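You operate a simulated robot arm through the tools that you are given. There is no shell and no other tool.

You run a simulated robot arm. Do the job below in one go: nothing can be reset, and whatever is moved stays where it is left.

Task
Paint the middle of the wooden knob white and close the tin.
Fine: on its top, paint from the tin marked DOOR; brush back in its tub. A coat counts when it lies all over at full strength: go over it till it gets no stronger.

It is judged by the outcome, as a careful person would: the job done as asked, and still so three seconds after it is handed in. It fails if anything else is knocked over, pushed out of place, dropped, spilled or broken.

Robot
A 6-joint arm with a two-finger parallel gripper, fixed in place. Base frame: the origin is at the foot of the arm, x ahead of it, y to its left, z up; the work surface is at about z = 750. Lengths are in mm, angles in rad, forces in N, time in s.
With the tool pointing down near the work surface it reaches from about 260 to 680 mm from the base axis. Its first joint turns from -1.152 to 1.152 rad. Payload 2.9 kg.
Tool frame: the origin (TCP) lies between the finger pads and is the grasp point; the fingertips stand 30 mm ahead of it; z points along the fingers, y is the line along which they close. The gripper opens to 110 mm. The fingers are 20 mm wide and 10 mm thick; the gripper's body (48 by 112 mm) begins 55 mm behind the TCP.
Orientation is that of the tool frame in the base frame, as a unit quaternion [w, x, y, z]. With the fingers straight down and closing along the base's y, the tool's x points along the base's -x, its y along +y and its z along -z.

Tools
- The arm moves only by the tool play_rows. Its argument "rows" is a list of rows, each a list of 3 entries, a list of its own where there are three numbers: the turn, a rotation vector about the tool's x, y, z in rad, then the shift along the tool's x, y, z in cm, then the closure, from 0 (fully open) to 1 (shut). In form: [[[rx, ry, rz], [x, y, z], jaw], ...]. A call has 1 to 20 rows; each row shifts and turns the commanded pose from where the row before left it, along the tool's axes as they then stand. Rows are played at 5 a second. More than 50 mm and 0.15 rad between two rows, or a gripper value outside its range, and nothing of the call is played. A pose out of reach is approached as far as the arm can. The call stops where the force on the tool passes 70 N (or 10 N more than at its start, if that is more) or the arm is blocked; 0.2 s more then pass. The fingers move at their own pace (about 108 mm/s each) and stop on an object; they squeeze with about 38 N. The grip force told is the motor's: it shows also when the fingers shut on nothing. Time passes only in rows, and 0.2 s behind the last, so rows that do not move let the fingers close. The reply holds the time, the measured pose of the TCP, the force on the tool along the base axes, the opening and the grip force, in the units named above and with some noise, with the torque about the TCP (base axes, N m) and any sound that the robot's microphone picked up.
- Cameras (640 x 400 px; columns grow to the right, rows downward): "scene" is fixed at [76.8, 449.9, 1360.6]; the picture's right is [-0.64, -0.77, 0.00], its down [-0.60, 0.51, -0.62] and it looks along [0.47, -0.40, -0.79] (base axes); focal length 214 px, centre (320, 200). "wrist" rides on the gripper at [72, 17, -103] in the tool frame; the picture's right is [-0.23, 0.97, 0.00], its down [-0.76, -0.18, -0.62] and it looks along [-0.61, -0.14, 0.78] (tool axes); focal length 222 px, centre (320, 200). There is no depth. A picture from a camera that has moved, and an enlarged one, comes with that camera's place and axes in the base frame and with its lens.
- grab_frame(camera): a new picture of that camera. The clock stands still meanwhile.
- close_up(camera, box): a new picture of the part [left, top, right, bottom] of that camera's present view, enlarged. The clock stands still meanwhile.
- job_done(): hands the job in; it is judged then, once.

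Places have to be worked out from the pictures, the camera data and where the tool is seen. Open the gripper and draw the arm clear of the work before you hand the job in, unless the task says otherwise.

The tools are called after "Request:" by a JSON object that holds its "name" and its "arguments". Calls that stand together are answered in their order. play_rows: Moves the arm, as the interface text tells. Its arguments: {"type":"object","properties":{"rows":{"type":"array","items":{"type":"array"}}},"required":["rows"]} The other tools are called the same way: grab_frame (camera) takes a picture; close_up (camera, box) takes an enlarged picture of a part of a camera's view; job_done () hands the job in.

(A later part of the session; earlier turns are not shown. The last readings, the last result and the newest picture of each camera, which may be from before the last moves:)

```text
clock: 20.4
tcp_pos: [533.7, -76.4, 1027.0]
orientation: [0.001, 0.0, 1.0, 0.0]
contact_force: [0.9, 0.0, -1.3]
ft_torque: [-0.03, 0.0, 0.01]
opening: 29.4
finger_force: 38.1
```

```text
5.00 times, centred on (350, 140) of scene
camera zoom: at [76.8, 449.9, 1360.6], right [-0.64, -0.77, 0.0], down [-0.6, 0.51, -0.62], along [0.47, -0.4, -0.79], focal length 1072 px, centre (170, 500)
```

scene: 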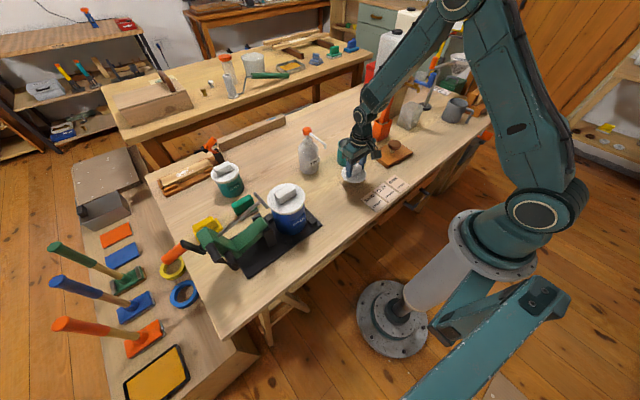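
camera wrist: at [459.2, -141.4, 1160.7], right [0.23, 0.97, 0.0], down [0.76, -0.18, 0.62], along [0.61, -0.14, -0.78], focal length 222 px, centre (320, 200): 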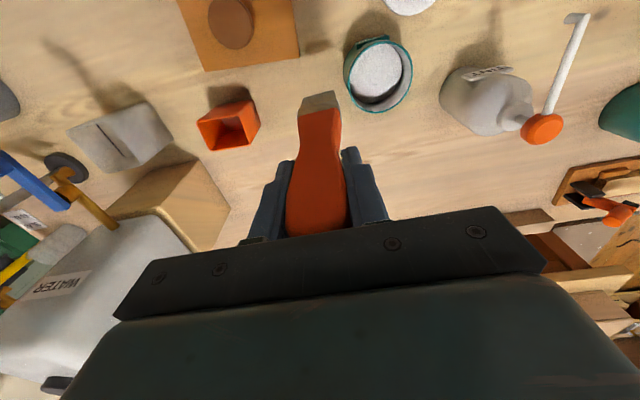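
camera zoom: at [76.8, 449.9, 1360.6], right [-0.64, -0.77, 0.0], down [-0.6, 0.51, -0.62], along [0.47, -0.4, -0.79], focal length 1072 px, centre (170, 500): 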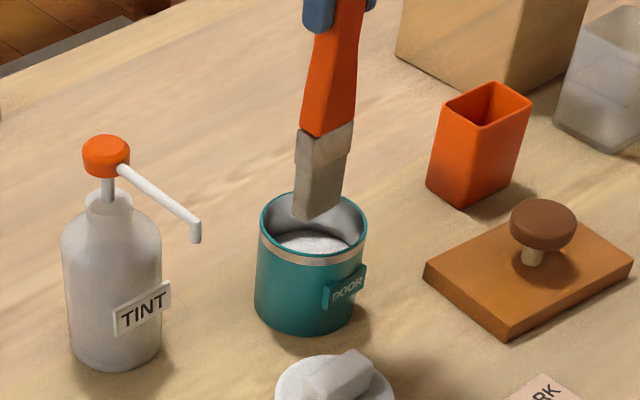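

Brush is centred over the tin opening. I dip the tip about 17 mm into the paint, pause, rise slowly and let it drip off inside the tin.

Request:
{"name": "play_rows", "arguments": {"rows": [[[0, 0, 0], [0, 0, 2.2], 0.9], [[0, 0, 0], [0, 0, 2.2], 0.9], [[0, 0, 0], [0, 0, 1.5], 0.9], [[0, 0, 0], [0, 0, 0.8], 0.9], [[0, 0, 0], [0, 0, 0], 0.9], [[0, 0, 0], [0, 0, 0], 0.9]]}}

Request:
{"name": "close_up", "arguments": {"camera": "wrist", "box": [240, 40, 400, 160]}}

Request:
{"name": "close_up", "arguments": {"camera": "scene", "box": [310, 100, 390, 180]}}

```text
clock: 21.8
tcp_pos: [532.2, -76.9, 960.6]
orientation: [0.001, 0.0, 1.0, 0.0]
contact_force: [-1.1, 1.1, -0.4]
ft_torque: [-0.04, -0.01, 0.03]
opening: 29.4
finger_force: 38.2
```

```text
3.33 times, centred on (320, 100) of wrist
camera zoom: at [460.8, -59.4, 1066.8], right [0.23, 0.97, 0.0], down [0.76, -0.18, 0.62], along [0.61, -0.14, -0.78], focal length 740 px, centre (320, 533)
```

zoom: 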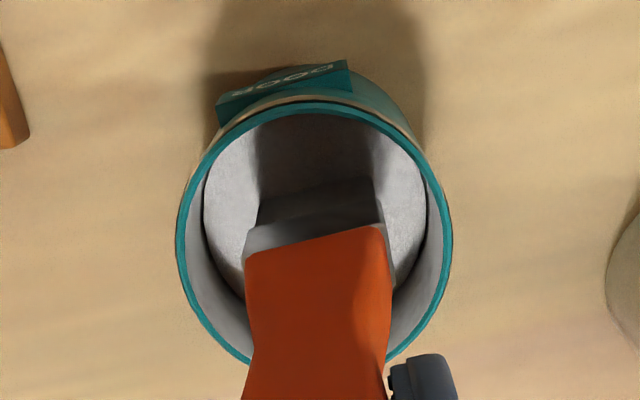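

```text
5.00 times, centred on (350, 140) of scene
camera zoom: at [76.9, 449.9, 1360.6], right [-0.64, -0.77, 0.0], down [-0.6, 0.51, -0.62], along [0.47, -0.4, -0.79], focal length 1072 px, centre (170, 500)
```

zoom: 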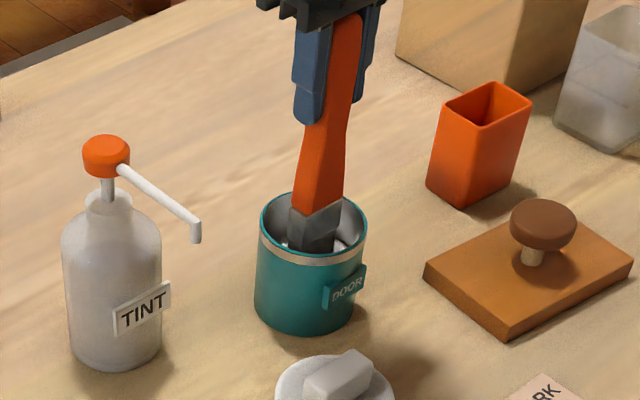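

The bristle tip still seems fully visible, so the paint level is lower than I judged. I go 10 mm deeper and compare.

Request:
{"name": "play_rows", "arguments": {"rows": [[[0, 0, 0], [0, 0, 0.5], 0.9], [[0, 0, 0], [0, 0, 0.5], 0.9], [[0, 0, 0], [0, 0, 0], 0.9]]}}

Request:
{"name": "close_up", "arguments": {"camera": "wrist", "box": [280, 60, 360, 120]}}

```text
clock: 22.6
tcp_pos: [533.8, -77.7, 951.9]
orientation: [0.0, 0.001, 1.0, 0.0]
contact_force: [1.0, 0.8, -0.5]
ft_torque: [-0.01, 0.02, -0.01]
opening: 29.3
finger_force: 38.0
```

```text
6.67 times, centred on (320, 90) of wrist
camera zoom: at [461.2, -60.0, 1056.7], right [0.23, 0.97, 0.0], down [0.76, -0.18, 0.62], along [0.61, -0.14, -0.78], focal length 1481 px, centre (320, 933)
```

zoom: 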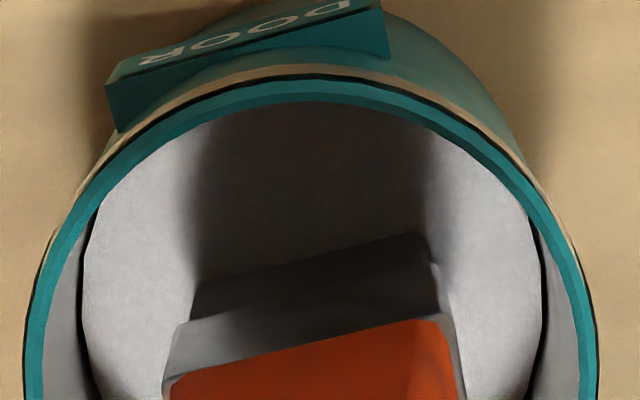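

The bristles are now about 20 mm submerged (paint ≈791). I rise slowly and pause just above the paint so that drips fall back in.

Request:
{"name": "play_rows", "arguments": {"rows": [[[0, 0, 0], [0, 0, -1.0], 0.9], [[0, 0, 0], [0, 0, -1.0], 0.9], [[0, 0, 0], [0, 0, -1.2], 0.9], [[0, 0, 0], [0, 0, 0], 0.9], [[0, 0, 0], [0, 0, 0], 0.9], [[0, 0, 0], [0, 0, 0], 0.9], [[0, 0, 0], [0, 0, 0], 0.9], [[0, 0, 0], [0, 0, 0], 0.9], [[0, 0, 0], [0, 0, -2.5], 0.9], [[0, 0, 0], [0, 0, -2.8], 0.9], [[0, 0, 0], [0, 0, 0], 0.9], [[0, 0, 0], [0, 0, 0], 0.9]]}}

Request:
{"name": "close_up", "arguments": {"camera": "wrist", "box": [240, 40, 400, 160]}}

Request:
{"name": "close_up", "arguments": {"camera": "scene", "box": [310, 80, 410, 180]}}

```text
clock: 25.2
tcp_pos: [533.9, -77.6, 1037.3]
orientation: [-0.001, 0.001, 1.0, 0.0]
contact_force: [0.1, -0.6, -1.1]
ft_torque: [-0.02, 0.0, 0.01]
opening: 29.5
finger_force: 38.5
```

```text
3.33 times, centred on (320, 100) of wrist
camera zoom: at [460.6, -60.1, 1141.7], right [0.23, 0.97, 0.0], down [0.76, -0.18, 0.62], along [0.61, -0.14, -0.78], focal length 740 px, centre (320, 533)
```

zoom: 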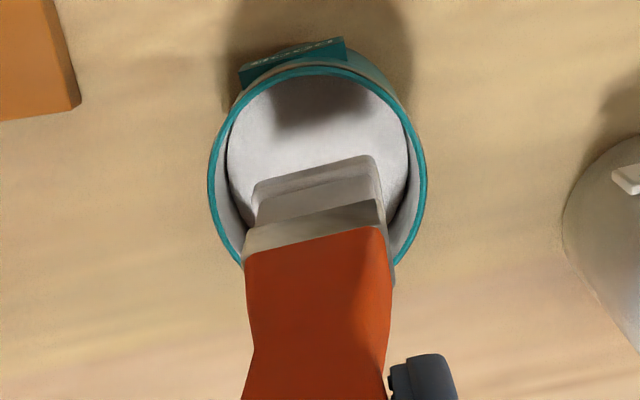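

```text
4.00 times, centred on (360, 130) of scene
camera zoom: at [76.8, 449.9, 1360.6], right [-0.64, -0.77, 0.0], down [-0.6, 0.51, -0.62], along [0.47, -0.4, -0.79], focal length 858 px, centre (160, 480)
```

zoom: 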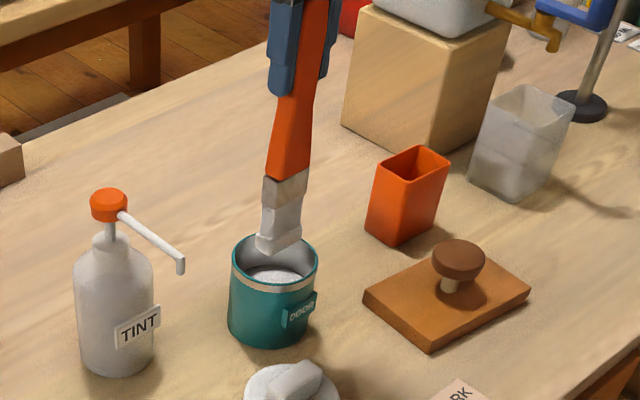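

The bristles are white now. I look closely for hanging drips.

Request:
{"name": "close_up", "arguments": {"camera": "scene", "box": [360, 115, 400, 155]}}

Request:
{"name": "close_up", "arguments": {"camera": "wrist", "box": [290, 70, 350, 110]}}

Request:
{"name": "close_up", "arguments": {"camera": "scene", "box": [365, 130, 405, 160]}}

Request:
{"name": "close_up", "arguments": {"camera": "scene", "box": [365, 110, 345, 150]}}

```text
10.00 times, centred on (380, 135) of scene
camera zoom: at [76.8, 449.9, 1360.6], right [-0.64, -0.77, 0.0], down [-0.6, 0.51, -0.62], along [0.47, -0.4, -0.79], focal length 2145 px, centre (-280, 850)
```

zoom: 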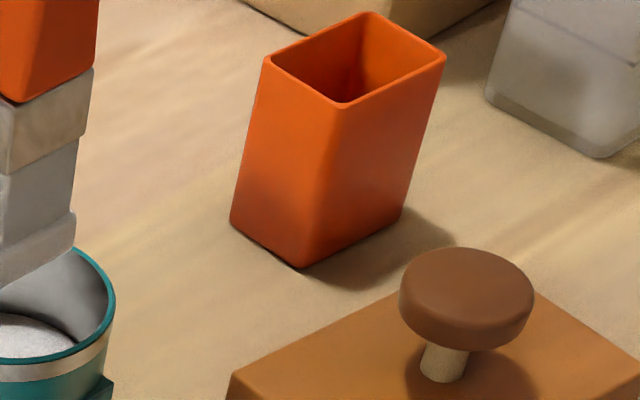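

```text
10.00 times, centred on (320, 90) of wrist
camera zoom: at [460.6, -60.1, 1141.7], right [0.23, 0.97, 0.0], down [0.76, -0.18, 0.62], along [0.61, -0.14, -0.78], focal length 2221 px, centre (320, 1300)
```

zoom: 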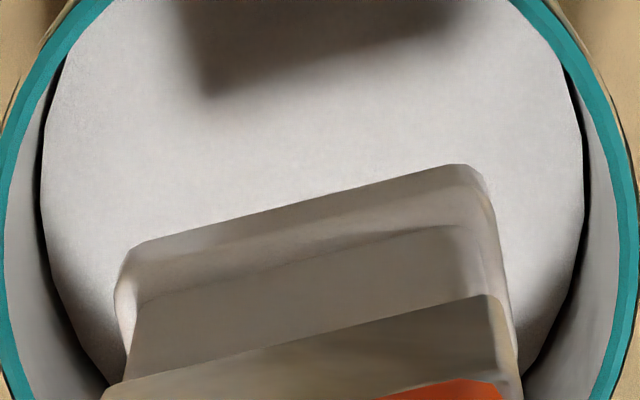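

```text
13.33 times, centred on (385, 145) of scene
camera zoom: at [76.8, 449.9, 1360.6], right [-0.64, -0.77, 0.0], down [-0.6, 0.51, -0.62], along [0.47, -0.4, -0.79], focal length 2860 px, centre (-547, 933)
```

zoom: 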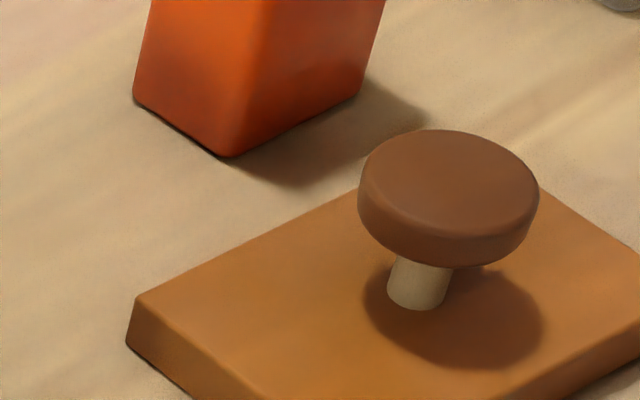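

```text
refused: the box must be [left, top, right, bottom]
```

There is a thick collar of paint at the tip. I hold over the tin a few seconds more to see if it drips or shrinks.

Request:
{"name": "play_rows", "arguments": {"rows": [[[0, 0, 0], [0, 0, 0], 0.9], [[0, 0, 0], [0, 0, 0], 0.9], [[0, 0, 0], [0, 0, 0], 0.9], [[0, 0, 0], [0, 0, 0], 0.9], [[0, 0, 0], [0, 0, 0], 0.9], [[0, 0, 0], [0, 0, 0], 0.9], [[0, 0, 0], [0, 0, 0], 0.9], [[0, 0, 0], [0, 0, 0], 0.9], [[0, 0, 0], [0, 0, 0], 0.9], [[0, 0, 0], [0, 0, 0], 0.9], [[0, 0, 0], [0, 0, 0], 0.9], [[0, 0, 0], [0, 0, 0], 0.9], [[0, 0, 0], [0, 0, 0], 0.9], [[0, 0, 0], [0, 0, 0], 0.9], [[0, 0, 0], [0, 0, 0], 0.9]]}}

Request:
{"name": "close_up", "arguments": {"camera": "wrist", "box": [290, 70, 350, 110]}}

Request:
{"name": "close_up", "arguments": {"camera": "scene", "box": [330, 110, 380, 160]}}

```text
clock: 28.4
tcp_pos: [532.3, -77.1, 1037.0]
orientation: [-0.001, 0.0, 1.0, -0.001]
contact_force: [0.2, 0.5, -0.8]
ft_torque: [-0.02, -0.02, -0.01]
opening: 29.5
finger_force: 37.8
```

```text
10.00 times, centred on (320, 90) of wrist
camera zoom: at [460.6, -60.1, 1141.6], right [0.23, 0.97, 0.0], down [0.76, -0.18, 0.62], along [0.61, -0.14, -0.78], focal length 2221 px, centre (320, 1300)
```

zoom: 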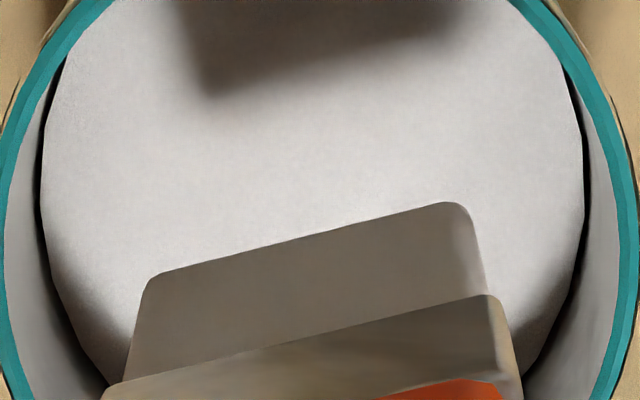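

```text
8.00 times, centred on (355, 135) of scene
camera zoom: at [76.8, 449.9, 1360.6], right [-0.64, -0.77, 0.0], down [-0.6, 0.51, -0.62], along [0.47, -0.4, -0.79], focal length 1716 px, centre (40, 720)
```

zoom: 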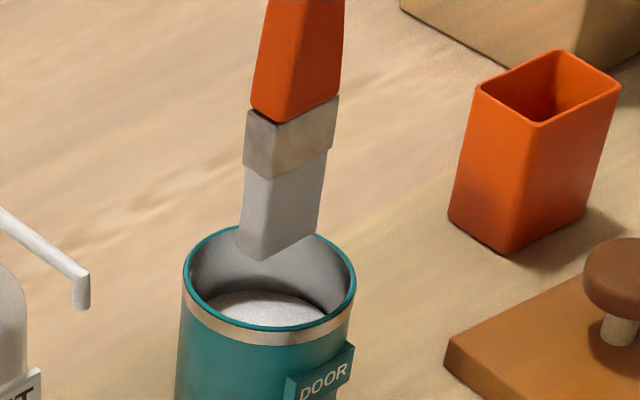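

The excess dripped back into the tin; the brush is now evenly loaded. I move toward the knob (est. (434,-249), top z≈811) and stop short to refine its place.

Request:
{"name": "play_rows", "arguments": {"rows": [[[0, 0, 0], [2.475, -2.45, 0], 0.9], [[0, 0, 0], [2.475, -2.45, 0], 0.9], [[0, 0, 0], [2.475, -2.45, 0], 0.9], [[0, 0, 0], [2.475, -2.45, 0], 0.9]]}}

Request:
{"name": "grab_frame", "arguments": {"camera": "wrist"}}

Request:
{"name": "close_up", "arguments": {"camera": "wrist", "box": [190, 40, 350, 140]}}

Request:
{"name": "close_up", "arguments": {"camera": "scene", "box": [340, 110, 420, 170]}}

```text
clock: 29.4
tcp_pos: [432.3, -175.8, 1036.2]
orientation: [0.0, 0.0, 1.0, 0.0]
contact_force: [-0.9, 0.6, -1.2]
ft_torque: [-0.02, -0.01, -0.02]
opening: 29.5
finger_force: 37.8
```

```text
taken
camera wrist: at [360.4, -158.1, 1141.6], right [0.23, 0.97, 0.0], down [0.76, -0.18, 0.62], along [0.61, -0.14, -0.78], focal length 222 px, centre (320, 200)
```

wrist: 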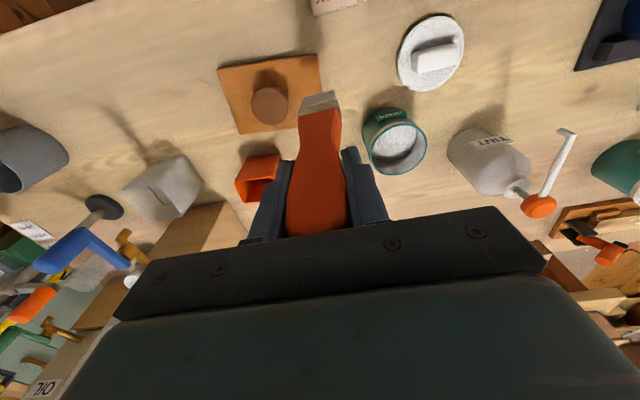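

```text
4.00 times, centred on (270, 90) of wrist
camera zoom: at [360.4, -158.1, 1141.6], right [0.23, 0.97, 0.0], down [0.76, -0.18, 0.62], along [0.61, -0.14, -0.78], focal length 888 px, centre (520, 640)
```

zoom: 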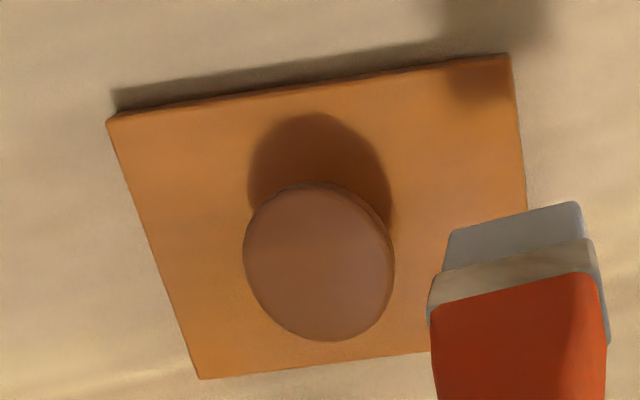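

```text
6.67 times, centred on (380, 140) of scene
camera zoom: at [76.8, 449.9, 1360.6], right [-0.64, -0.77, 0.0], down [-0.6, 0.51, -0.62], along [0.47, -0.4, -0.79], focal length 1430 px, centre (-80, 600)
```

zoom: 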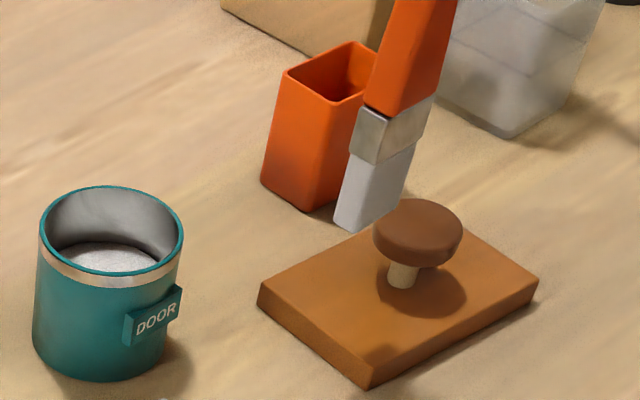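

Both cameras agree: knob top centre ≈(434,-249,811), diameter ≈53 mm. I move over the centre and lower the tip to a few mm above it.

Request:
{"name": "play_rows", "arguments": {"rows": [[[0, 0, 0], [-0.1, -3.6, 0], 0.9], [[0, 0, 0], [0, -3.65, 0], 0.9], [[0, 0, 0], [0, 0, 2.0], 0.9], [[0, 0, 0], [0, 0, 1.6], 0.9], [[0, 0, 0], [0, 0, 0], 0.9]]}}

Request:
{"name": "close_up", "arguments": {"camera": "wrist", "box": [240, 40, 400, 140]}}

Request:
{"name": "close_up", "arguments": {"camera": "scene", "box": [360, 110, 420, 170]}}

```text
clock: 30.6
tcp_pos: [433.9, -247.7, 999.5]
orientation: [0.0, 0.0, 1.0, 0.0]
contact_force: [1.0, 0.3, -0.7]
ft_torque: [0.04, 0.01, 0.0]
opening: 29.3
finger_force: 38.0
```

```text
4.00 times, centred on (320, 90) of wrist
camera zoom: at [362.1, -230.4, 1105.7], right [0.23, 0.97, 0.0], down [0.76, -0.18, 0.62], along [0.61, -0.14, -0.78], focal length 888 px, centre (320, 640)
```

zoom: 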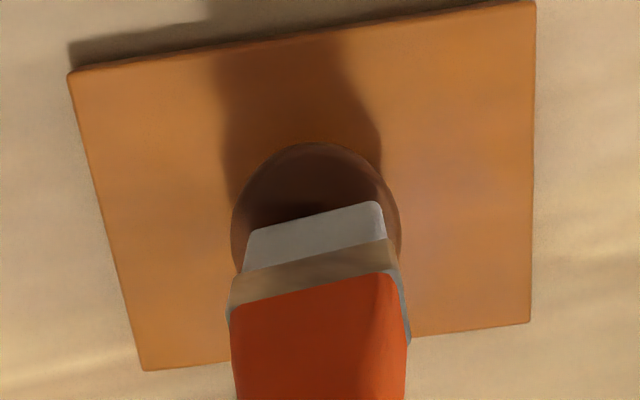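

```text
6.67 times, centred on (390, 140) of scene
camera zoom: at [76.9, 449.9, 1360.6], right [-0.64, -0.77, 0.0], down [-0.6, 0.51, -0.62], along [0.47, -0.4, -0.79], focal length 1430 px, centre (-147, 600)
```

zoom: 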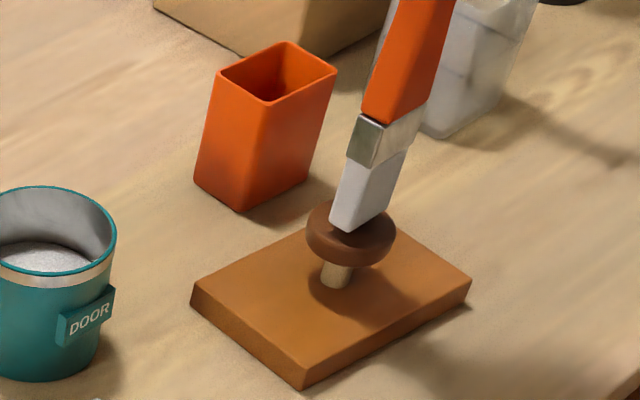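

The tip is over the knob's centre, just above it. I lower in small steps until the bristles touch.

Request:
{"name": "play_rows", "arguments": {"rows": [[[0, 0, 0], [0, 0, 0.3], 0.9], [[0, 0, 0], [0, 0, 0.3], 0.9], [[0, 0, 0], [0, 0, 0], 0.9]]}}

Request:
{"name": "close_up", "arguments": {"camera": "scene", "box": [370, 120, 410, 160]}}

Request:
{"name": "close_up", "arguments": {"camera": "wrist", "box": [280, 60, 360, 120]}}

```text
clock: 31.4
tcp_pos: [435.3, -248.3, 994.4]
orientation: [-0.001, 0.0, 1.0, 0.0]
contact_force: [0.1, -0.1, -1.4]
ft_torque: [-0.01, -0.02, 0.02]
opening: 29.6
finger_force: 37.9
```

```text
10.00 times, centred on (390, 140) of scene
camera zoom: at [76.8, 449.9, 1360.6], right [-0.64, -0.77, 0.0], down [-0.6, 0.51, -0.62], along [0.47, -0.4, -0.79], focal length 2145 px, centre (-380, 800)
```

zoom: 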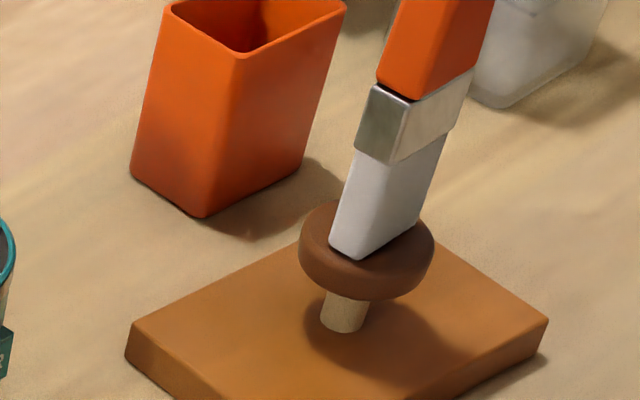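

```text
6.67 times, centred on (320, 90) of wrist
camera zoom: at [362.5, -230.5, 1099.7], right [0.23, 0.97, 0.0], down [0.76, -0.18, 0.62], along [0.61, -0.14, -0.78], focal length 1481 px, centre (320, 933)
```

zoom: 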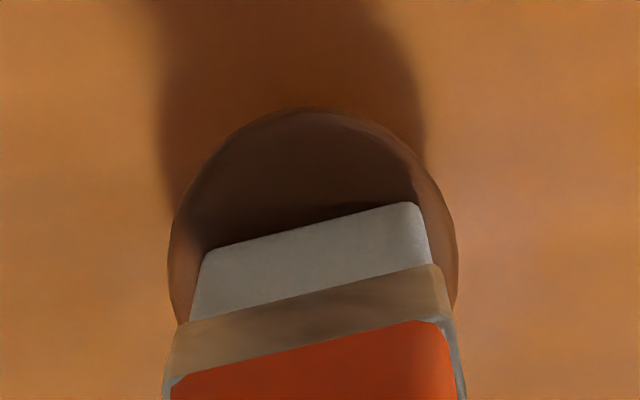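

No contact force yet. I continue a few mm at a time.

Request:
{"name": "play_rows", "arguments": {"rows": [[[0, 0, 0], [0, 0, 0.2], 0.9], [[0, 0, 0], [0, 0, 0], 0.9]]}}

Request:
{"name": "play_rows", "arguments": {"rows": [[[0, 0, 0], [0, 0, 0.2], 0.9], [[0, 0, 0], [0, 0, 0], 0.9]]}}

Request:
{"name": "close_up", "arguments": {"camera": "scene", "box": [370, 120, 410, 160]}}

Request:
{"name": "close_up", "arguments": {"camera": "wrist", "box": [280, 60, 360, 120]}}

```text
clock: 32.0
tcp_pos: [434.8, -247.8, 993.5]
orientation: [0.0, 0.0, 1.0, -0.001]
contact_force: [-3.2, 0.4, 15.9]
ft_torque: [0.19, 0.71, -0.01]
opening: 29.4
finger_force: 37.8
```

```text
clock: 32.6
tcp_pos: [434.8, -248.2, 993.7]
orientation: [0.003, 0.0, 1.0, -0.002]
contact_force: [-6.6, 3.5, 39.8]
ft_torque: [0.48, 1.06, -0.03]
opening: 29.6
finger_force: 38.5
```

```text
10.00 times, centred on (390, 140) of scene
camera zoom: at [76.2, 450.3, 1360.6], right [-0.64, -0.77, 0.0], down [-0.6, 0.51, -0.62], along [0.47, -0.4, -0.79], focal length 2145 px, centre (-380, 800)
```

zoom: 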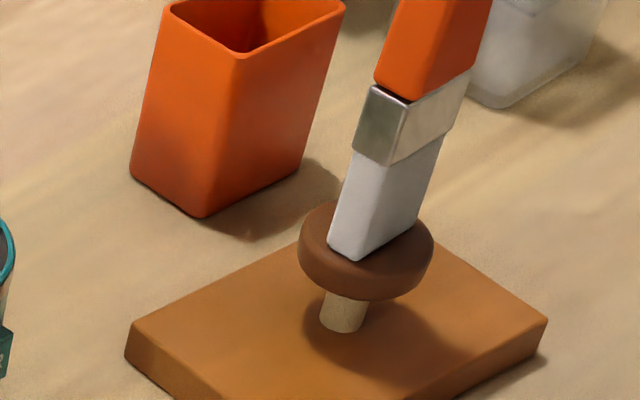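

```text
6.67 times, centred on (320, 90) of wrist
camera zoom: at [362.6, -230.2, 1098.3], right [0.23, 0.97, 0.0], down [0.76, -0.18, 0.63], along [0.61, -0.14, -0.78], focal length 1481 px, centre (320, 933)
```

zoom: 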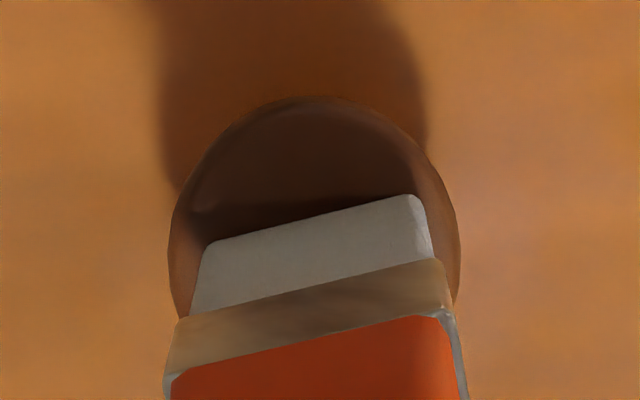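

Contact is stiff (40 N), so I ease back about 2.5 mm to a light touch and make short gentle strokes of ±7 mm along x.

Request:
{"name": "play_rows", "arguments": {"rows": [[[0, 0, 0], [0, 0, -0.25], 0.9], [[0, 0, 0], [0.35, 0, 0], 0.9], [[0, 0, 0], [0.35, 0, 0], 0.9], [[0, 0, 0], [-0.35, 0, 0], 0.9], [[0, 0, 0], [-0.35, 0, 0], 0.9], [[0, 0, 0], [-0.35, 0, 0], 0.9], [[0, 0, 0], [-0.35, 0, 0], 0.9], [[0, 0, 0], [0.35, 0, 0], 0.9], [[0, 0, 0], [0.35, 0, 0], 0.9]]}}

Request:
{"name": "close_up", "arguments": {"camera": "scene", "box": [370, 120, 410, 160]}}

Request:
{"name": "close_up", "arguments": {"camera": "wrist", "box": [280, 60, 360, 120]}}

```text
clock: 34.6
tcp_pos: [435.1, -247.3, 992.6]
orientation: [0.001, -0.001, 1.0, 0.0]
contact_force: [4.0, 0.2, 6.6]
ft_torque: [-0.04, -0.69, 0.01]
opening: 29.6
finger_force: 37.9
```

```text
10.00 times, centred on (390, 140) of scene
camera zoom: at [76.8, 450.0, 1360.6], right [-0.64, -0.77, 0.0], down [-0.6, 0.51, -0.62], along [0.47, -0.4, -0.79], focal length 2145 px, centre (-380, 800)
```

zoom: 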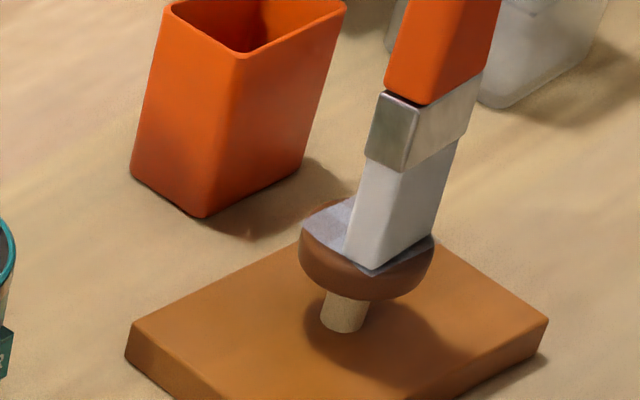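

```text
6.67 times, centred on (320, 90) of wrist
camera zoom: at [363.4, -230.1, 1097.8], right [0.22, 0.97, 0.0], down [0.76, -0.18, 0.62], along [0.61, -0.14, -0.78], focal length 1481 px, centre (320, 933)
```

zoom: 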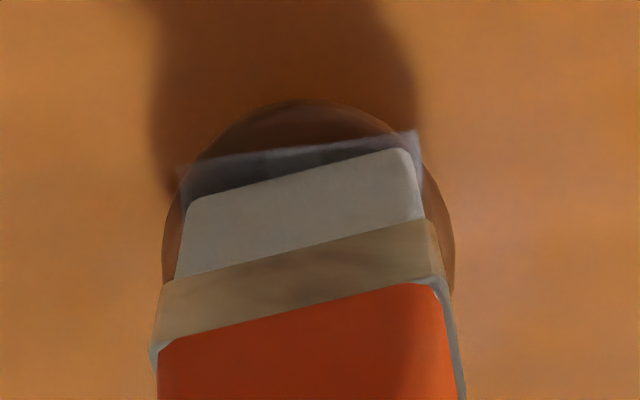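

Paint is being laid, but the brush has pivoted slightly in the grip during the stroke. I lift off and move aside to inspect the coat.

Request:
{"name": "play_rows", "arguments": {"rows": [[[0, 0, 0], [0, 0, -1.0], 0.9], [[0, 0, 0], [0, 0, -2.5], 0.9], [[0, 0, 0], [0, 3.5, -0.5], 0.9], [[0, 0, 0], [0, 3.5, 0], 0.9]]}}

Request:
{"name": "close_up", "arguments": {"camera": "scene", "box": [360, 110, 420, 160]}}

Request:
{"name": "close_up", "arguments": {"camera": "wrist", "box": [190, 40, 350, 140]}}

Request:
{"name": "close_up", "arguments": {"camera": "wrist", "box": [240, 70, 300, 130]}}

```text
clock: 35.6
tcp_pos: [435.4, -177.8, 1033.5]
orientation: [0.0, 0.0, 1.0, 0.0]
contact_force: [-0.4, 0.9, -0.6]
ft_torque: [-0.02, -0.02, -0.01]
opening: 29.7
finger_force: 38.0
```

```text
8.00 times, centred on (390, 135) of scene
camera zoom: at [76.9, 449.9, 1360.6], right [-0.64, -0.77, 0.0], down [-0.6, 0.51, -0.62], along [0.47, -0.4, -0.79], focal length 1716 px, centre (-240, 720)
```

zoom: 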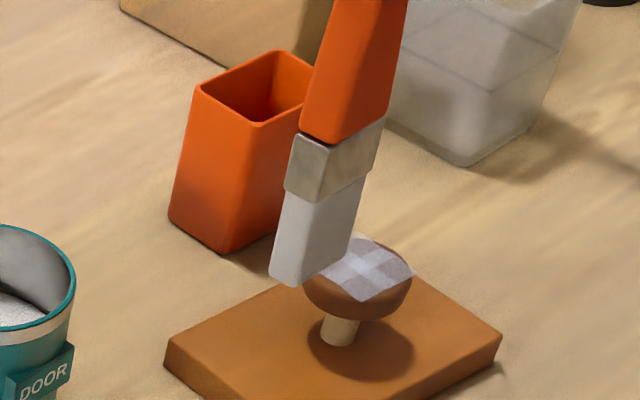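

```text
4.00 times, centred on (270, 90) of wrist
camera zoom: at [363.2, -160.6, 1137.8], right [0.23, 0.97, 0.0], down [0.76, -0.18, 0.62], along [0.61, -0.14, -0.78], focal length 888 px, centre (520, 640)
```

zoom: 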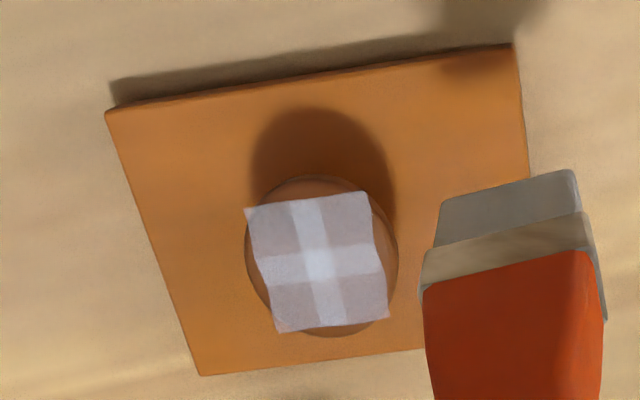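

```text
6.67 times, centred on (270, 100) of wrist
camera zoom: at [363.2, -160.6, 1137.8], right [0.23, 0.97, 0.0], down [0.76, -0.18, 0.62], along [0.61, -0.14, -0.78], focal length 1481 px, centre (653, 867)
```

zoom: 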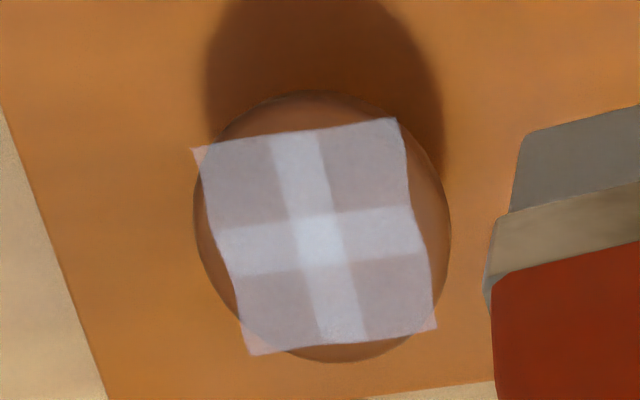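

The coat shows as a translucent 2×2 patch centred on the knob top at about (435.5,-250); it needs more coats. Since strokes along x make the brush pivot, I use light strokes along y at three x offsets, allowing for the tip now being about 7 mm toward -x.

Request:
{"name": "play_rows", "arguments": {"rows": [[[0, 0, 0], [-0.75, -3.55, 0], 0.9], [[0, 0, 0], [0, -3.55, 0], 0.9], [[0, 0, 0], [0, 0, 2.0], 0.9], [[0, 0, 0], [0, 0, 2.0], 0.9], [[0, 0, 0], [0, 0.5, 0], 0.9], [[0, 0, 0], [0, -0.5, 0], 0.9], [[0, 0, 0], [0, -0.5, 0], 0.9], [[0, 0, 0], [0, 0.5, 0], 0.9], [[0, 0, 0], [1.0, 0, -0.4], 0.9], [[0, 0, 0], [0, 0, 0.4], 0.9], [[0, 0, 0], [0, 0.5, 0], 0.9], [[0, 0, 0], [0, -0.5, 0], 0.9], [[0, 0, 0], [0, -0.5, 0], 0.9], [[0, 0, 0], [0, 0.5, 0], 0.9], [[0, 0, 0], [-2.0, 0, -0.4], 0.9], [[0, 0, 0], [0, 0, 0.4], 0.9], [[0, 0, 0], [0, 0.5, 0], 0.9], [[0, 0, 0], [0, -0.5, 0], 0.9], [[0, 0, 0], [0, -0.5, 0], 0.9], [[0, 0, 0], [0, 0.5, 0], 0.9]]}}

Request:
{"name": "close_up", "arguments": {"camera": "wrist", "box": [240, 40, 400, 140]}}

```text
clock: 39.8
tcp_pos: [452.0, -249.0, 992.5]
orientation: [0.0, 0.0, 1.0, 0.0]
contact_force: [-0.6, -0.8, -0.8]
ft_torque: [-0.06, 0.05, -0.01]
opening: 29.3
finger_force: 38.0
```

```text
4.00 times, centred on (320, 90) of wrist
camera zoom: at [380.3, -231.4, 1098.0], right [0.23, 0.97, 0.0], down [0.76, -0.18, 0.62], along [0.61, -0.14, -0.78], focal length 888 px, centre (320, 640)
```

zoom: 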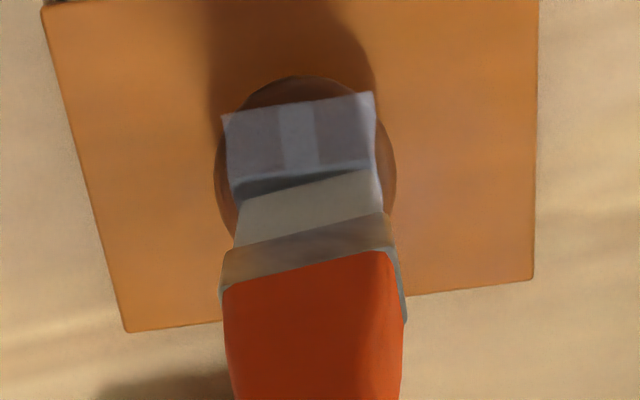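

No contact force at this height, so the tip is just clear. I lower by 1 mm steps until it bears lightly.

Request:
{"name": "play_rows", "arguments": {"rows": [[[0, 0, 0], [0, 0, 0.1], 0.9], [[0, 0, 0], [0, 0, 0], 0.9]]}}

Request:
{"name": "play_rows", "arguments": {"rows": [[[0, 0, 0], [0, 0, 0.1], 0.9], [[0, 0, 0], [0, 0, 0], 0.9]]}}

```text
clock: 40.4
tcp_pos: [451.6, -248.4, 992.1]
orientation: [0.0, 0.001, 1.0, 0.0]
contact_force: [-2.1, 0.2, 9.2]
ft_torque: [0.06, 0.39, 0.0]
opening: 29.6
finger_force: 38.0
```

```text
clock: 41.0
tcp_pos: [452.9, -248.2, 992.4]
orientation: [0.001, 0.0, 1.0, -0.001]
contact_force: [-3.9, 2.0, 22.8]
ft_torque: [0.48, 0.66, 0.02]
opening: 29.6
finger_force: 38.4
```

Light contact found. I back off half a millimetre and run the y-strokes here, then at the centre and the near side.

Request:
{"name": "play_rows", "arguments": {"rows": [[[0, 0, 0], [0, 0, -0.05], 0.9], [[0, 0, 0], [0, 0.5, 0], 0.9], [[0, 0, 0], [0, -0.5, 0], 0.9], [[0, 0, 0], [0, -0.5, 0], 0.9], [[0, 0, 0], [0, 0.5, 0], 0.9], [[0, 0, 0], [1.0, 0, -0.4], 0.9], [[0, 0, 0], [0, 0, 0.4], 0.9], [[0, 0, 0], [0, 0.5, 0], 0.9], [[0, 0, 0], [0, -0.5, 0], 0.9], [[0, 0, 0], [0, -0.5, 0], 0.9], [[0, 0, 0], [0, 0.5, 0], 0.9], [[0, 0, 0], [1.0, 0, -0.4], 0.9], [[0, 0, 0], [0, 0, 0.4], 0.9], [[0, 0, 0], [0, 0.5, 0], 0.9], [[0, 0, 0], [0, -0.5, 0], 0.9], [[0, 0, 0], [0, -0.5, 0], 0.9], [[0, 0, 0], [0, 0.5, 0], 0.9]]}}

Request:
{"name": "play_rows", "arguments": {"rows": [[[0, 0, 0], [0, 0, -1.0], 0.9], [[0, 0, 0], [0, 0, -2.5], 0.9], [[0, 0, 0], [0, 3.5, -0.5], 0.9], [[0, 0, 0], [0, 3.5, 0], 0.9]]}}

Request:
{"name": "close_up", "arguments": {"camera": "scene", "box": [360, 110, 420, 160]}}

Request:
{"name": "close_up", "arguments": {"camera": "wrist", "box": [240, 60, 340, 140]}}

```text
clock: 44.6
tcp_pos: [431.7, -249.6, 992.8]
orientation: [0.002, 0.002, 1.0, -0.002]
contact_force: [-0.3, -2.3, 14.6]
ft_torque: [-0.44, -0.01, 0.01]
opening: 29.7
finger_force: 37.5
```

```text
clock: 45.6
tcp_pos: [432.5, -178.7, 1032.1]
orientation: [0.0, 0.0, 1.0, 0.0]
contact_force: [0.6, 0.0, -0.7]
ft_torque: [-0.04, -0.01, 0.01]
opening: 29.6
finger_force: 38.1
```

```text
8.00 times, centred on (390, 135) of scene
camera zoom: at [76.9, 449.9, 1360.6], right [-0.64, -0.77, 0.0], down [-0.6, 0.51, -0.62], along [0.47, -0.4, -0.79], focal length 1716 px, centre (-240, 720)
```

zoom: 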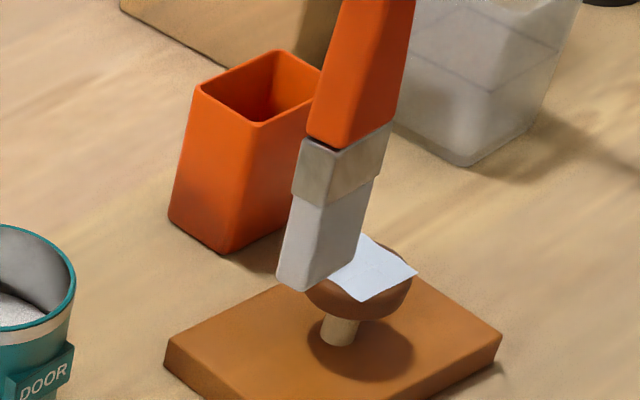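

```text
5.00 times, centred on (290, 100) of wrist
camera zoom: at [360.3, -161.5, 1136.4], right [0.23, 0.97, 0.0], down [0.76, -0.18, 0.62], along [0.61, -0.14, -0.78], focal length 1111 px, centre (470, 700)
```

zoom: 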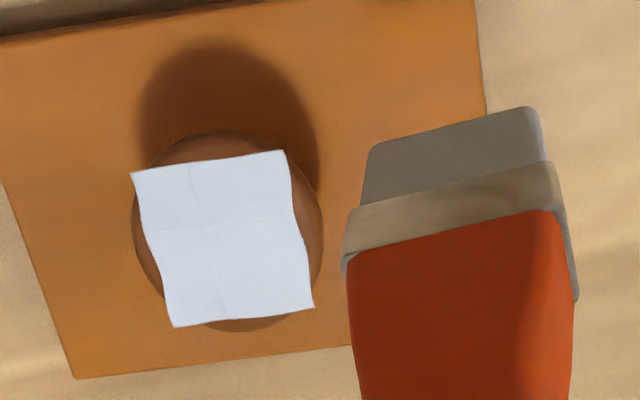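

The coat is now near-opaque across the patch. To be sure it is at full strength, I go over it once more the same way and compare.

Request:
{"name": "play_rows", "arguments": {"rows": [[[0, 0, 0], [-0.2, -3.5, 0], 0.9], [[0, 0, 0], [0, -3.5, 0], 0.9], [[0, 0, 0], [0, 0, 2.0], 0.9], [[0, 0, 0], [0, 0, 2.0], 0.9], [[0, 0, 0], [0, 0.5, 0], 0.9], [[0, 0, 0], [0, -0.5, 0], 0.9], [[0, 0, 0], [0, -0.5, 0], 0.9], [[0, 0, 0], [0, 0.5, 0], 0.9], [[0, 0, 0], [-1.0, 0, -0.4], 0.9], [[0, 0, 0], [0, 0, 0.4], 0.9], [[0, 0, 0], [0, 0.5, 0], 0.9], [[0, 0, 0], [0, -0.5, 0], 0.9], [[0, 0, 0], [0, -0.5, 0], 0.9], [[0, 0, 0], [0, 0.5, 0], 0.9], [[0, 0, 0], [-1.0, 0, -0.4], 0.9], [[0, 0, 0], [0, 0, 0.4], 0.9], [[0, 0, 0], [0, 0.5, 0], 0.9], [[0, 0, 0], [0, -0.5, 0], 0.9], [[0, 0, 0], [0, -0.5, 0], 0.9], [[0, 0, 0], [0, 0.5, 0], 0.9]]}}

Request:
{"name": "play_rows", "arguments": {"rows": [[[0, 0, 0], [0, 0, -1.0], 0.9], [[0, 0, 0], [0, 0, -2.5], 0.9], [[0, 0, 0], [1.8, 3.5, -0.5], 0.9], [[0, 0, 0], [0, 3.5, 0], 0.9]]}}

Request:
{"name": "close_up", "arguments": {"camera": "scene", "box": [360, 110, 420, 160]}}

Request:
{"name": "close_up", "arguments": {"camera": "wrist", "box": [240, 60, 340, 140]}}

```text
clock: 49.8
tcp_pos: [454.4, -251.4, 992.2]
orientation: [0.002, 0.002, 1.0, -0.001]
contact_force: [-1.5, -6.0, 11.5]
ft_torque: [-0.97, 0.29, 0.02]
opening: 29.4
finger_force: 38.0
```

```text
clock: 50.8
tcp_pos: [436.3, -180.0, 1029.0]
orientation: [0.0, 0.0, 1.0, 0.0]
contact_force: [-0.1, 0.5, -0.4]
ft_torque: [-0.03, -0.03, 0.0]
opening: 29.3
finger_force: 37.6
```

```text
8.00 times, centred on (390, 135) of scene
camera zoom: at [76.9, 449.9, 1360.6], right [-0.64, -0.77, 0.0], down [-0.6, 0.51, -0.62], along [0.47, -0.4, -0.79], focal length 1716 px, centre (-240, 720)
```

zoom: 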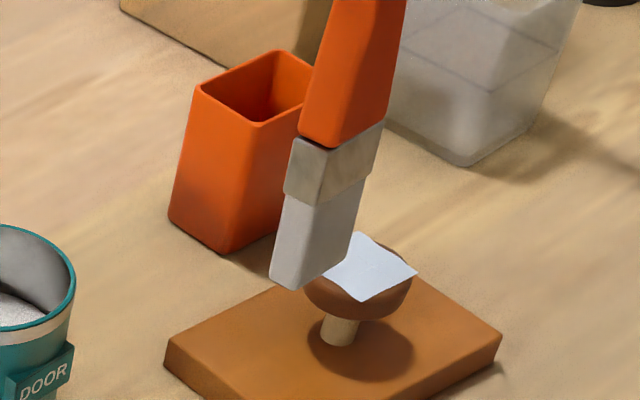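

```text
5.00 times, centred on (290, 100) of wrist
camera zoom: at [364.2, -161.4, 1134.8], right [0.23, 0.97, 0.0], down [0.76, -0.18, 0.62], along [0.61, -0.14, -0.78], focal length 1111 px, centre (470, 700)
```

zoom: 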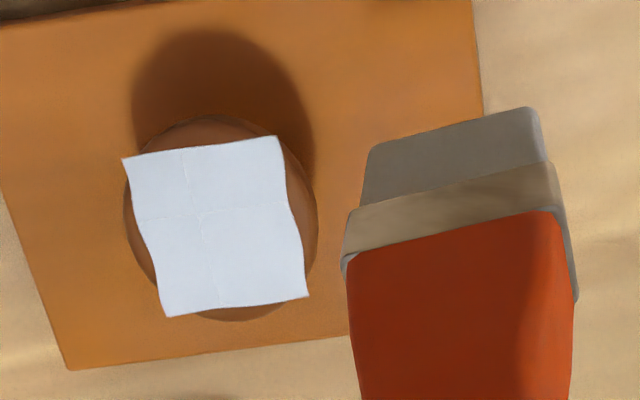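

The coat looks the same as before the last pass. I enlarge it strongly to check for leftover translucency.

Request:
{"name": "close_up", "arguments": {"camera": "wrist", "box": [260, 80, 308, 128]}}

Request:
{"name": "close_up", "arguments": {"camera": "scene", "box": [378, 128, 402, 152]}}

Request:
{"name": "close_up", "arguments": {"camera": "wrist", "box": [290, 70, 360, 140]}}

```text
8.33 times, centred on (284, 104) of wrist
camera zoom: at [364.2, -161.4, 1134.8], right [0.23, 0.97, 0.0], down [0.76, -0.18, 0.62], along [0.61, -0.14, -0.78], focal length 1851 px, centre (620, 1000)
```

zoom: 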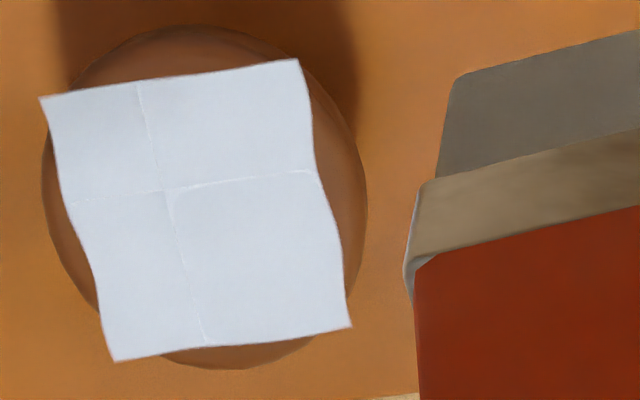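

```text
16.00 times, centred on (390, 140) of scene
camera zoom: at [76.9, 449.9, 1360.6], right [-0.64, -0.77, 0.0], down [-0.6, 0.51, -0.62], along [0.47, -0.4, -0.79], focal length 3432 px, centre (-800, 1160)
```

zoom: 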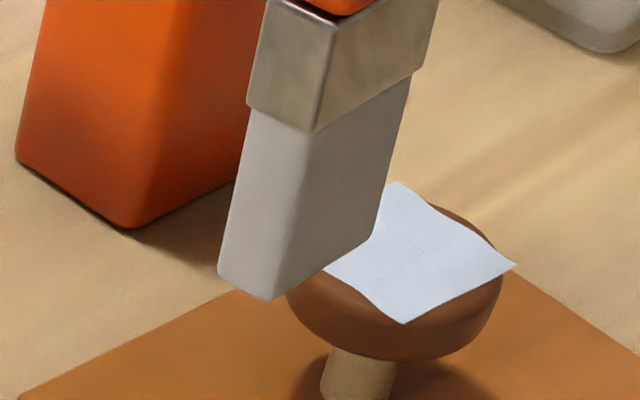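

```text
5.71 times, centred on (325, 105) of wrist
camera zoom: at [364.2, -161.4, 1134.8], right [0.23, 0.97, 0.0], down [0.76, -0.18, 0.62], along [0.61, -0.14, -0.78], focal length 1269 px, centre (291, 743)
```

zoom: 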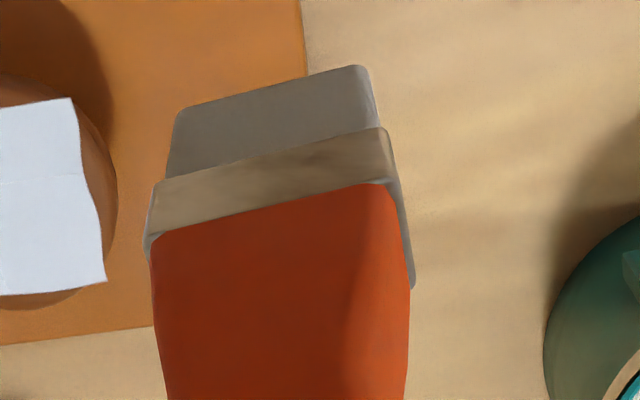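

The patch is uniformly opaque with no wood showing, and the last pass made it no stronger. Now the brush goes back: I raise it (tip ≈875) and carry it over the tub (centre ≈(553,-313)), allowing for the tip lying about 10 mm toward -x of the TCP.

Request:
{"name": "play_rows", "arguments": {"rows": [[[0, 0, 0], [0, 0, -3.0], 0.9], [[0, 0, 0], [-3.15, -3.37, 0], 0.9], [[0, 0, 0], [-3.15, -3.37, 0], 0.9], [[0, 0, 0], [-3.15, -3.37, 0], 0.9], [[0, 0, 0], [-3.15, -3.37, 0], 0.9], [[0, 0, 0], [0, 0, 0], 0.9]]}}

Request:
{"name": "close_up", "arguments": {"camera": "wrist", "box": [270, 40, 370, 140]}}

Request:
{"name": "close_up", "arguments": {"camera": "scene", "box": [350, 70, 420, 150]}}

```text
clock: 52.2
tcp_pos: [562.3, -313.3, 1061.4]
orientation: [-0.002, 0.0, 1.0, 0.001]
contact_force: [0.5, 0.3, -0.8]
ft_torque: [-0.03, 0.0, 0.02]
opening: 29.4
finger_force: 38.2
```

```text
4.00 times, centred on (320, 90) of wrist
camera zoom: at [490.2, -296.6, 1166.0], right [0.23, 0.97, 0.0], down [0.76, -0.18, 0.62], along [0.61, -0.14, -0.78], focal length 888 px, centre (320, 640)
```

zoom: 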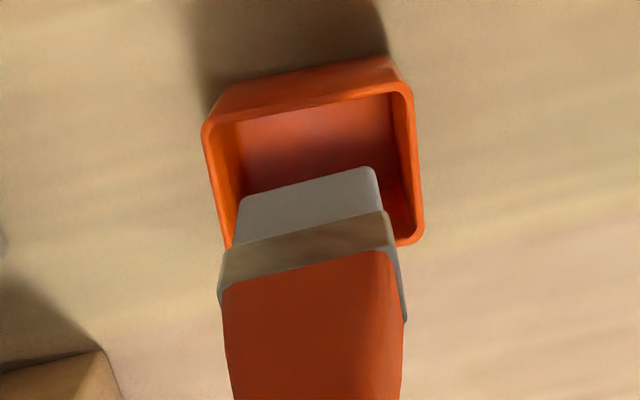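

```text
5.00 times, centred on (385, 110) of scene
camera zoom: at [76.9, 449.9, 1360.6], right [-0.64, -0.77, 0.0], down [-0.6, 0.51, -0.62], along [0.47, -0.4, -0.79], focal length 1072 px, centre (-5, 650)
```

zoom: 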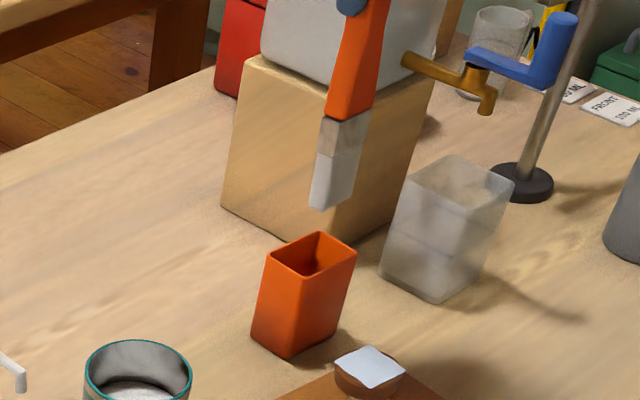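

The tip is centred over the tub opening. I lower 7 cm into it, then check clearance.

Request:
{"name": "play_rows", "arguments": {"rows": [[[0, 0, 0], [0, 0, 3.0], 0.9], [[0, 0, 0], [0, 0, 2.0], 0.9], [[0, 0, 0], [0, 0, 2.0], 0.9]]}}

Request:
{"name": "close_up", "arguments": {"camera": "wrist", "box": [260, 40, 380, 140]}}

Request:
{"name": "close_up", "arguments": {"camera": "scene", "box": [360, 80, 410, 150]}}

```text
clock: 53.0
tcp_pos: [562.6, -313.0, 991.4]
orientation: [0.0, 0.0, 1.0, 0.0]
contact_force: [0.2, -0.8, -0.9]
ft_torque: [0.01, -0.01, 0.03]
opening: 29.6
finger_force: 37.8
```

```text
4.00 times, centred on (320, 90) of wrist
camera zoom: at [490.3, -296.3, 1096.0], right [0.23, 0.97, 0.0], down [0.76, -0.18, 0.62], along [0.61, -0.14, -0.78], focal length 888 px, centre (320, 640)
```

zoom: 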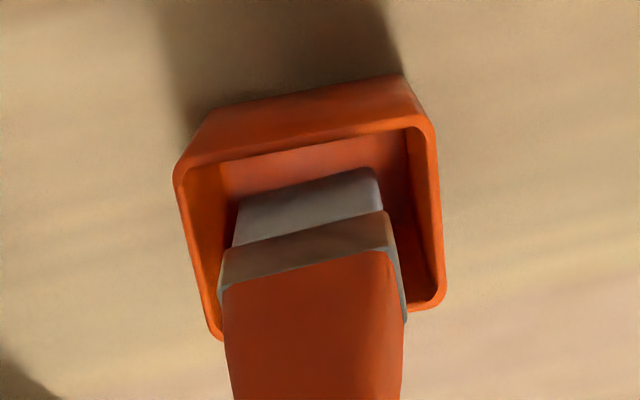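

```text
5.71 times, centred on (385, 115) of scene
camera zoom: at [76.9, 449.9, 1360.6], right [-0.64, -0.77, 0.0], down [-0.6, 0.51, -0.62], along [0.47, -0.4, -0.79], focal length 1226 px, centre (-51, 686)
```

zoom: 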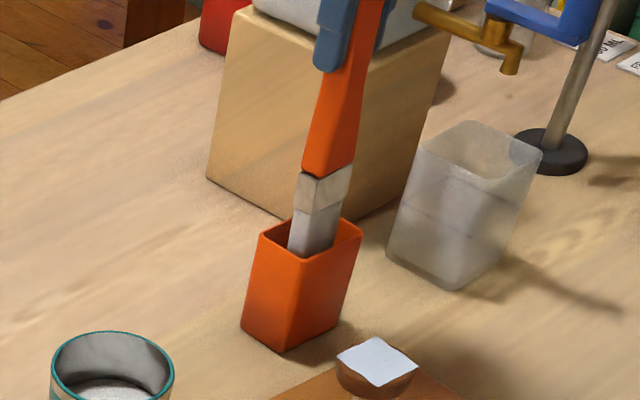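

Clear on all sides. I lower further toward the tub floor, the last part in small steps.

Request:
{"name": "play_rows", "arguments": {"rows": [[[0, 0, 0], [0, 0, 2.0], 0.9], [[0, 0, 0], [0, 0, 1.5], 0.9], [[0, 0, 0], [0, 0, 1.0], 0.9], [[0, 0, 0], [0, 0, 0.5], 0.9]]}}

Request:
{"name": "play_rows", "arguments": {"rows": [[[0, 0, 0], [0, 0, 0.2], 0.9], [[0, 0, 0], [0, 0, 0], 0.9]]}}

Request:
{"name": "play_rows", "arguments": {"rows": [[[0, 0, 0], [0, 0, 0.2], 0.9], [[0, 0, 0], [0, 0, 0], 0.9]]}}

Request:
{"name": "close_up", "arguments": {"camera": "wrist", "box": [260, 40, 380, 140]}}

Request:
{"name": "close_up", "arguments": {"camera": "scene", "box": [360, 80, 410, 150]}}

```text
clock: 54.0
tcp_pos: [563.6, -313.7, 942.5]
orientation: [0.0, 0.0, 1.0, 0.0]
contact_force: [0.2, -0.5, -0.7]
ft_torque: [0.04, 0.01, -0.03]
opening: 29.5
finger_force: 37.8
```

```text
clock: 54.6
tcp_pos: [561.6, -313.6, 939.6]
orientation: [0.0, 0.0, 1.0, 0.0]
contact_force: [0.3, 0.2, -0.6]
ft_torque: [-0.02, 0.02, 0.02]
opening: 29.5
finger_force: 38.6
```

```text
clock: 55.2
tcp_pos: [563.1, -313.6, 937.6]
orientation: [0.0, 0.0, 1.0, -0.001]
contact_force: [0.2, 0.3, -1.0]
ft_torque: [0.03, -0.02, 0.01]
opening: 29.5
finger_force: 37.6
```

```text
4.00 times, centred on (320, 90) of wrist
camera zoom: at [490.3, -296.5, 1042.5], right [0.23, 0.97, 0.0], down [0.76, -0.18, 0.62], along [0.61, -0.14, -0.78], focal length 888 px, centre (320, 640)
```

zoom: 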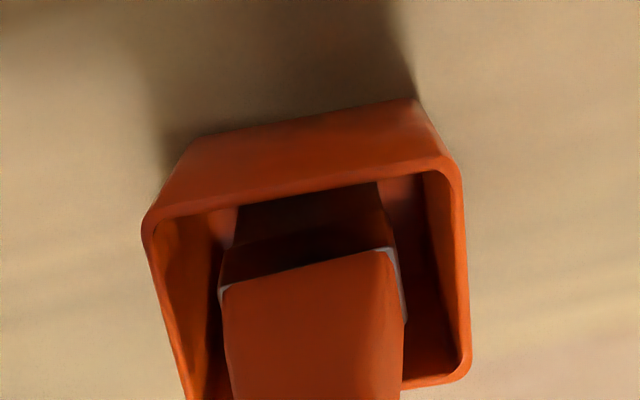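

```text
5.71 times, centred on (385, 115) of scene
camera zoom: at [76.9, 449.9, 1360.6], right [-0.64, -0.77, 0.0], down [-0.6, 0.51, -0.62], along [0.47, -0.4, -0.79], focal length 1226 px, centre (-51, 686)
```

zoom: 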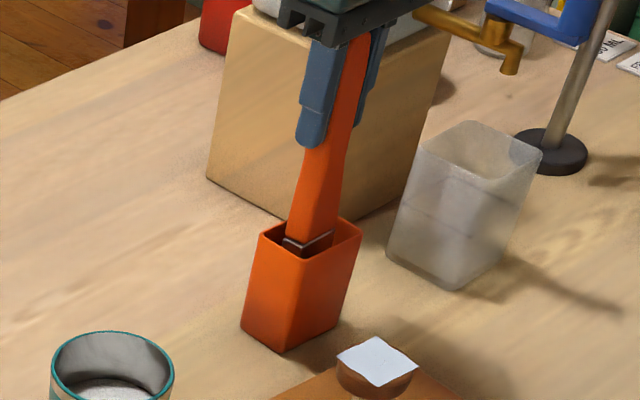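

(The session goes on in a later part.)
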